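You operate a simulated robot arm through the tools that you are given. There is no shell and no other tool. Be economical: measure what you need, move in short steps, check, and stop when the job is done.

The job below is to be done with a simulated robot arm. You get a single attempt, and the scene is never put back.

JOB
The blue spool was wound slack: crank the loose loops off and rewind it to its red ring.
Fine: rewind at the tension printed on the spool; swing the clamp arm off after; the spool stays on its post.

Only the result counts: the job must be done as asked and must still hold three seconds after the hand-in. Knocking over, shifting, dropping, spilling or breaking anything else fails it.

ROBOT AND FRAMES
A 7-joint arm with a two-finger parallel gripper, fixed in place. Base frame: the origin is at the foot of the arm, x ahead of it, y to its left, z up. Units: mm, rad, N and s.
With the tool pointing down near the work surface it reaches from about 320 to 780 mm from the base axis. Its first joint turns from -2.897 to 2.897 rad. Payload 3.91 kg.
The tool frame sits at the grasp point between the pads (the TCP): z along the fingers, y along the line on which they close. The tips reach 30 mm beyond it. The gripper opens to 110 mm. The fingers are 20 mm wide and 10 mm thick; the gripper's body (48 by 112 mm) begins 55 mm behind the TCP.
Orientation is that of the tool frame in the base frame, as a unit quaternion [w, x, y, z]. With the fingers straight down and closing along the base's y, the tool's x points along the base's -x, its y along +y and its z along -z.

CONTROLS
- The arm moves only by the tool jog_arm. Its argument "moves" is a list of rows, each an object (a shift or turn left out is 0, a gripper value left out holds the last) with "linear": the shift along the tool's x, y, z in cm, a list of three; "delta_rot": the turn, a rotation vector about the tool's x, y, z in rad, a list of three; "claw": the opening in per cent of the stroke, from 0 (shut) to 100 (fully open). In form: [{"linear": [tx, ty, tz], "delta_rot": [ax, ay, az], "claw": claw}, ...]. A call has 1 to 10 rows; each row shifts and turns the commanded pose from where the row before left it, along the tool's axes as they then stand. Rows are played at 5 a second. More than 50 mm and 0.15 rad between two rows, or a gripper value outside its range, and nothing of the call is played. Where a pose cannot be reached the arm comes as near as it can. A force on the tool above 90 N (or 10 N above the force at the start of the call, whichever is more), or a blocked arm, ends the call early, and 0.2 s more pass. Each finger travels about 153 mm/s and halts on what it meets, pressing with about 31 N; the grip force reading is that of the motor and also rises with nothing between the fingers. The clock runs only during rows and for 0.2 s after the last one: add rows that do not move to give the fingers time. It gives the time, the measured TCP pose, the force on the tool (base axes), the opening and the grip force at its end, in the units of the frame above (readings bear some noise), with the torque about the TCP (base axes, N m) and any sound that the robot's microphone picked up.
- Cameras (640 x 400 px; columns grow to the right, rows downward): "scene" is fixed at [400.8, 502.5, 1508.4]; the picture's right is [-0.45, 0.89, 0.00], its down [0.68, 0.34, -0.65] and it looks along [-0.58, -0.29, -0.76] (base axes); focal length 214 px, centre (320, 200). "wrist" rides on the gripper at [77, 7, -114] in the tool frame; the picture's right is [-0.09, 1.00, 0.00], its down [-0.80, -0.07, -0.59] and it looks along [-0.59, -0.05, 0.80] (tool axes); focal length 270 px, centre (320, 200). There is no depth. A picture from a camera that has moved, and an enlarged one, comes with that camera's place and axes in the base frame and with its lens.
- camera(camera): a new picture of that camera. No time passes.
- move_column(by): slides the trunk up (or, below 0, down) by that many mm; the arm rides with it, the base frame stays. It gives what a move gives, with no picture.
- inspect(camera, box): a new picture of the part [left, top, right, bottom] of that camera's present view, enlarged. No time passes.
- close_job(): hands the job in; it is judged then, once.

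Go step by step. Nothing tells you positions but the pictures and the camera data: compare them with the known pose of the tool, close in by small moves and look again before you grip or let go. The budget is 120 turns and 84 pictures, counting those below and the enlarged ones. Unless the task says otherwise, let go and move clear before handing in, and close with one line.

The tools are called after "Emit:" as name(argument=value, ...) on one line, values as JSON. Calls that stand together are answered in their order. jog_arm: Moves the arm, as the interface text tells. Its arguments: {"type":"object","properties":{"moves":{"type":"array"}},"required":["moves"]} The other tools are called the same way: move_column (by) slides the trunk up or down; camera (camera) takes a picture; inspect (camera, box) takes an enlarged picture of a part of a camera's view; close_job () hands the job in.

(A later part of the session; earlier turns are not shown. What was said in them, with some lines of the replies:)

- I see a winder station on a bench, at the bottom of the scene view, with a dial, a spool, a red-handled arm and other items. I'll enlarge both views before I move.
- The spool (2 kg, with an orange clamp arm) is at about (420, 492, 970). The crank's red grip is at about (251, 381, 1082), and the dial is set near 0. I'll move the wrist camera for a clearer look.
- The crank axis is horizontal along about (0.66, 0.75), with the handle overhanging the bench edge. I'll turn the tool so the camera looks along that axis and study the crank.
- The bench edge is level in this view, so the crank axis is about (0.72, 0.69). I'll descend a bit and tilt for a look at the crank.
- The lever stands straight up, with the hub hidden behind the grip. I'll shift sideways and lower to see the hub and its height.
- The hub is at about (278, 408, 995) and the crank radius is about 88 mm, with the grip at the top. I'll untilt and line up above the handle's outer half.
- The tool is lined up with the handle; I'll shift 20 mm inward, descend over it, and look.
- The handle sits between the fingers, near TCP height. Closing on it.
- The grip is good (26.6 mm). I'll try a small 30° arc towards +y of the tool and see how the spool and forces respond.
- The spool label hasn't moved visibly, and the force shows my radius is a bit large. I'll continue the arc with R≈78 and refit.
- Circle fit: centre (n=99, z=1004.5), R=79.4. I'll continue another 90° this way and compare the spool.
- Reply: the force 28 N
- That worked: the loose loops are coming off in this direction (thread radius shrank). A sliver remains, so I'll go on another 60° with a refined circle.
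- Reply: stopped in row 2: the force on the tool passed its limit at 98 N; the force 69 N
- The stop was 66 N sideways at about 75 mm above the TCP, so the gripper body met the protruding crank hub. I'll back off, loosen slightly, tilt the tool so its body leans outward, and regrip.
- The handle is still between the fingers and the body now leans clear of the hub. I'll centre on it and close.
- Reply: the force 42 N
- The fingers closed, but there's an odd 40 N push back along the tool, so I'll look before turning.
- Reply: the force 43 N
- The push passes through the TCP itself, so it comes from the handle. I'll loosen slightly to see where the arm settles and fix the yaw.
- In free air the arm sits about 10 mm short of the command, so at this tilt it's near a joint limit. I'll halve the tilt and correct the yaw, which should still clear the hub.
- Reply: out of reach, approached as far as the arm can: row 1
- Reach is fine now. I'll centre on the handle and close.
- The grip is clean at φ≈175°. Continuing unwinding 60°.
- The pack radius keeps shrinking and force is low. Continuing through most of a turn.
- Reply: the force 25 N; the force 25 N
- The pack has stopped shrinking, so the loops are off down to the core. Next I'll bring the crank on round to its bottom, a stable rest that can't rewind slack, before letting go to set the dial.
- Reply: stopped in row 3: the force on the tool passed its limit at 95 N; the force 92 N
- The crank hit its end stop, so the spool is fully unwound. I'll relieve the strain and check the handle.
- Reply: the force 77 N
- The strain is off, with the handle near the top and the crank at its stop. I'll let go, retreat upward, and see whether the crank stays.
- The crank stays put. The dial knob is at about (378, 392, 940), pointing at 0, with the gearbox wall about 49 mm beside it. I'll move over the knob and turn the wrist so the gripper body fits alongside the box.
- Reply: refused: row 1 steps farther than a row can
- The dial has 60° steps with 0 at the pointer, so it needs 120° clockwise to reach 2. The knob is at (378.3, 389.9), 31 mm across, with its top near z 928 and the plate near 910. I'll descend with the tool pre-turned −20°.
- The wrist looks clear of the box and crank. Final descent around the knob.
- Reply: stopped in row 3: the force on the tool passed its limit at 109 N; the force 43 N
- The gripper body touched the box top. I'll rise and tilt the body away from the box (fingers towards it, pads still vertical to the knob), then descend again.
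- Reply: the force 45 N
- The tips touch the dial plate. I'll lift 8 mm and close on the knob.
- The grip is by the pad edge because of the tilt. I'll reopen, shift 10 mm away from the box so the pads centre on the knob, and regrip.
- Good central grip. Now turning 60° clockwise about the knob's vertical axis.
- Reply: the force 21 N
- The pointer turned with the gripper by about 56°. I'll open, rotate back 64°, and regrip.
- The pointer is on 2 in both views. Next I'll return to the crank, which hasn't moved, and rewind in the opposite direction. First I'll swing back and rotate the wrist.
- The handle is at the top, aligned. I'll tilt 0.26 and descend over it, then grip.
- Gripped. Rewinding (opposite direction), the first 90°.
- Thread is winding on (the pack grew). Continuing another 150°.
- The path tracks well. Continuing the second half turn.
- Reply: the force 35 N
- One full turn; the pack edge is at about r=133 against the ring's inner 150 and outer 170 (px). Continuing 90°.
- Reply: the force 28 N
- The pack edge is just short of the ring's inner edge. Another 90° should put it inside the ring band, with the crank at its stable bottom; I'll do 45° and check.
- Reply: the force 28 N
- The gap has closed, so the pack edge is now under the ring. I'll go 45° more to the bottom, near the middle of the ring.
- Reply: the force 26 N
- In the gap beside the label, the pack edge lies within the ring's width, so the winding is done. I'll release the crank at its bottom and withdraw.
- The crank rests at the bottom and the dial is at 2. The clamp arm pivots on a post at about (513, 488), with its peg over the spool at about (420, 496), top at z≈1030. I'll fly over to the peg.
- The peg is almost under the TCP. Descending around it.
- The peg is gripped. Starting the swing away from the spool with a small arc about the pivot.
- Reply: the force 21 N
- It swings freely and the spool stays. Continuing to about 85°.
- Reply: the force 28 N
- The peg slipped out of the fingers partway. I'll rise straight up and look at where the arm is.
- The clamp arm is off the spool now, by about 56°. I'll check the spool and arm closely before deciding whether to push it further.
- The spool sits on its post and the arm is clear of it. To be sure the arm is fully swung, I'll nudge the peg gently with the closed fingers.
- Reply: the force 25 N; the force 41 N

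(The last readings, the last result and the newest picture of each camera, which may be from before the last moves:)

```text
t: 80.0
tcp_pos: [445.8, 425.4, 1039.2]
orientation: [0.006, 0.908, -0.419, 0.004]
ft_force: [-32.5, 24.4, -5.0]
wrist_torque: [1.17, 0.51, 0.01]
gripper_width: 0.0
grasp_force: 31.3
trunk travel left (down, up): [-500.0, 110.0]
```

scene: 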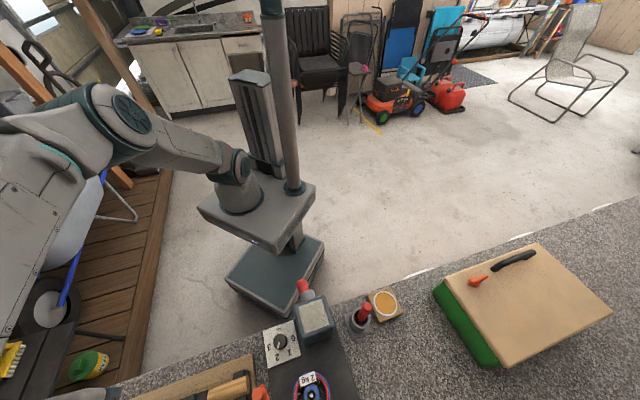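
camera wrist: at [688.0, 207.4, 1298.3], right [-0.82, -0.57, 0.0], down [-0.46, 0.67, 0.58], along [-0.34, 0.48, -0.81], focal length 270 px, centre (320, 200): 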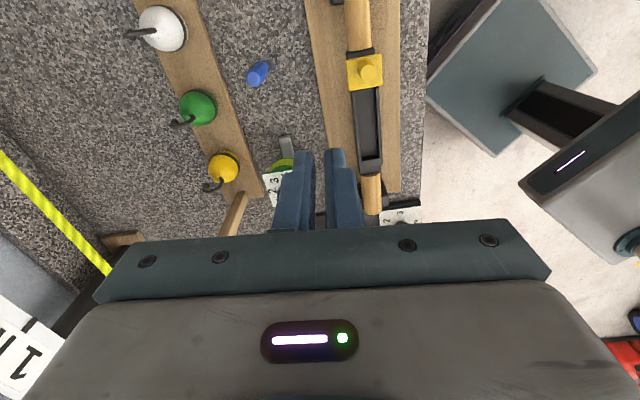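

The force rises without movement, so the clamp arm is at its end stop. I'll back off, withdraw, and do a final check.

Emit:
jog_arm(moves=[{"linear": [-1.4, 0, 0]}, {"linear": [-0.8, 0, 0]}, {"linear": [0, 0, -4.5]}, {"linear": [0, 0, -4.5]}, {"linear": [0, 0, -4.5]}, {"linear": [4.5, 0, 0]}, {"linear": [4.5, 0, 0]}, {"linear": [4.5, 0, 0]}, {"linear": [4.5, 0, 0], "claw": 50}, {}])

Emit:
inspect(camera="scene", box=[240, 340, 336, 400])

Emit:
camera(camera="scene")

```text
t: 82.2
tcp_pos: [555.3, 300.9, 1179.1]
orientation: [0.004, 0.907, -0.421, 0.006]
ft_force: [-0.1, 0.5, -0.6]
wrist_torque: [0.0, 0.0, 0.02]
gripper_width: 55.1
grasp_force: 0.0
trunk travel left (down, up): [-500.0, 110.0]
```

```text
6.67 times, centred on (288, 370) of scene
camera zoom: at [400.8, 502.5, 1508.4], right [-0.45, 0.89, 0.0], down [0.68, 0.34, -0.65], along [-0.58, -0.29, -0.76], focal length 1430 px, centre (533, -933)
```

zoom: 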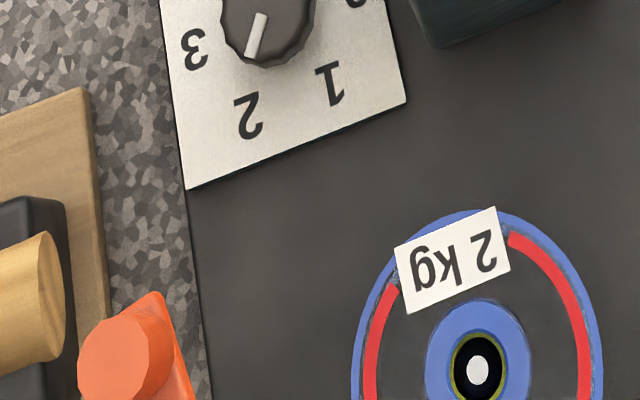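

```text
7 pictures are left
```

scene: 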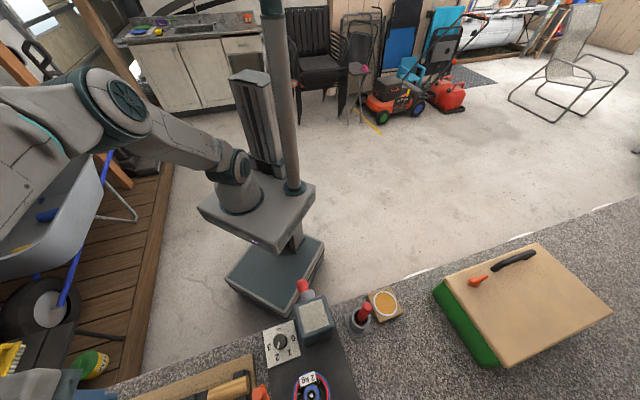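

The spool is wound to the red ring at 2 kg and sits on its post. The clamp arm is off against its stop, and the robot is clear, so I'm handing in.

Emit:
close_job()

```text
The job is handed in.
```

I cranked the loose loops off the blue spool and rewound it to its red ring with the tension dial set to 2 kg. The clamp arm is swung off against its stop, the spool is still on its post, and the job is handed in.
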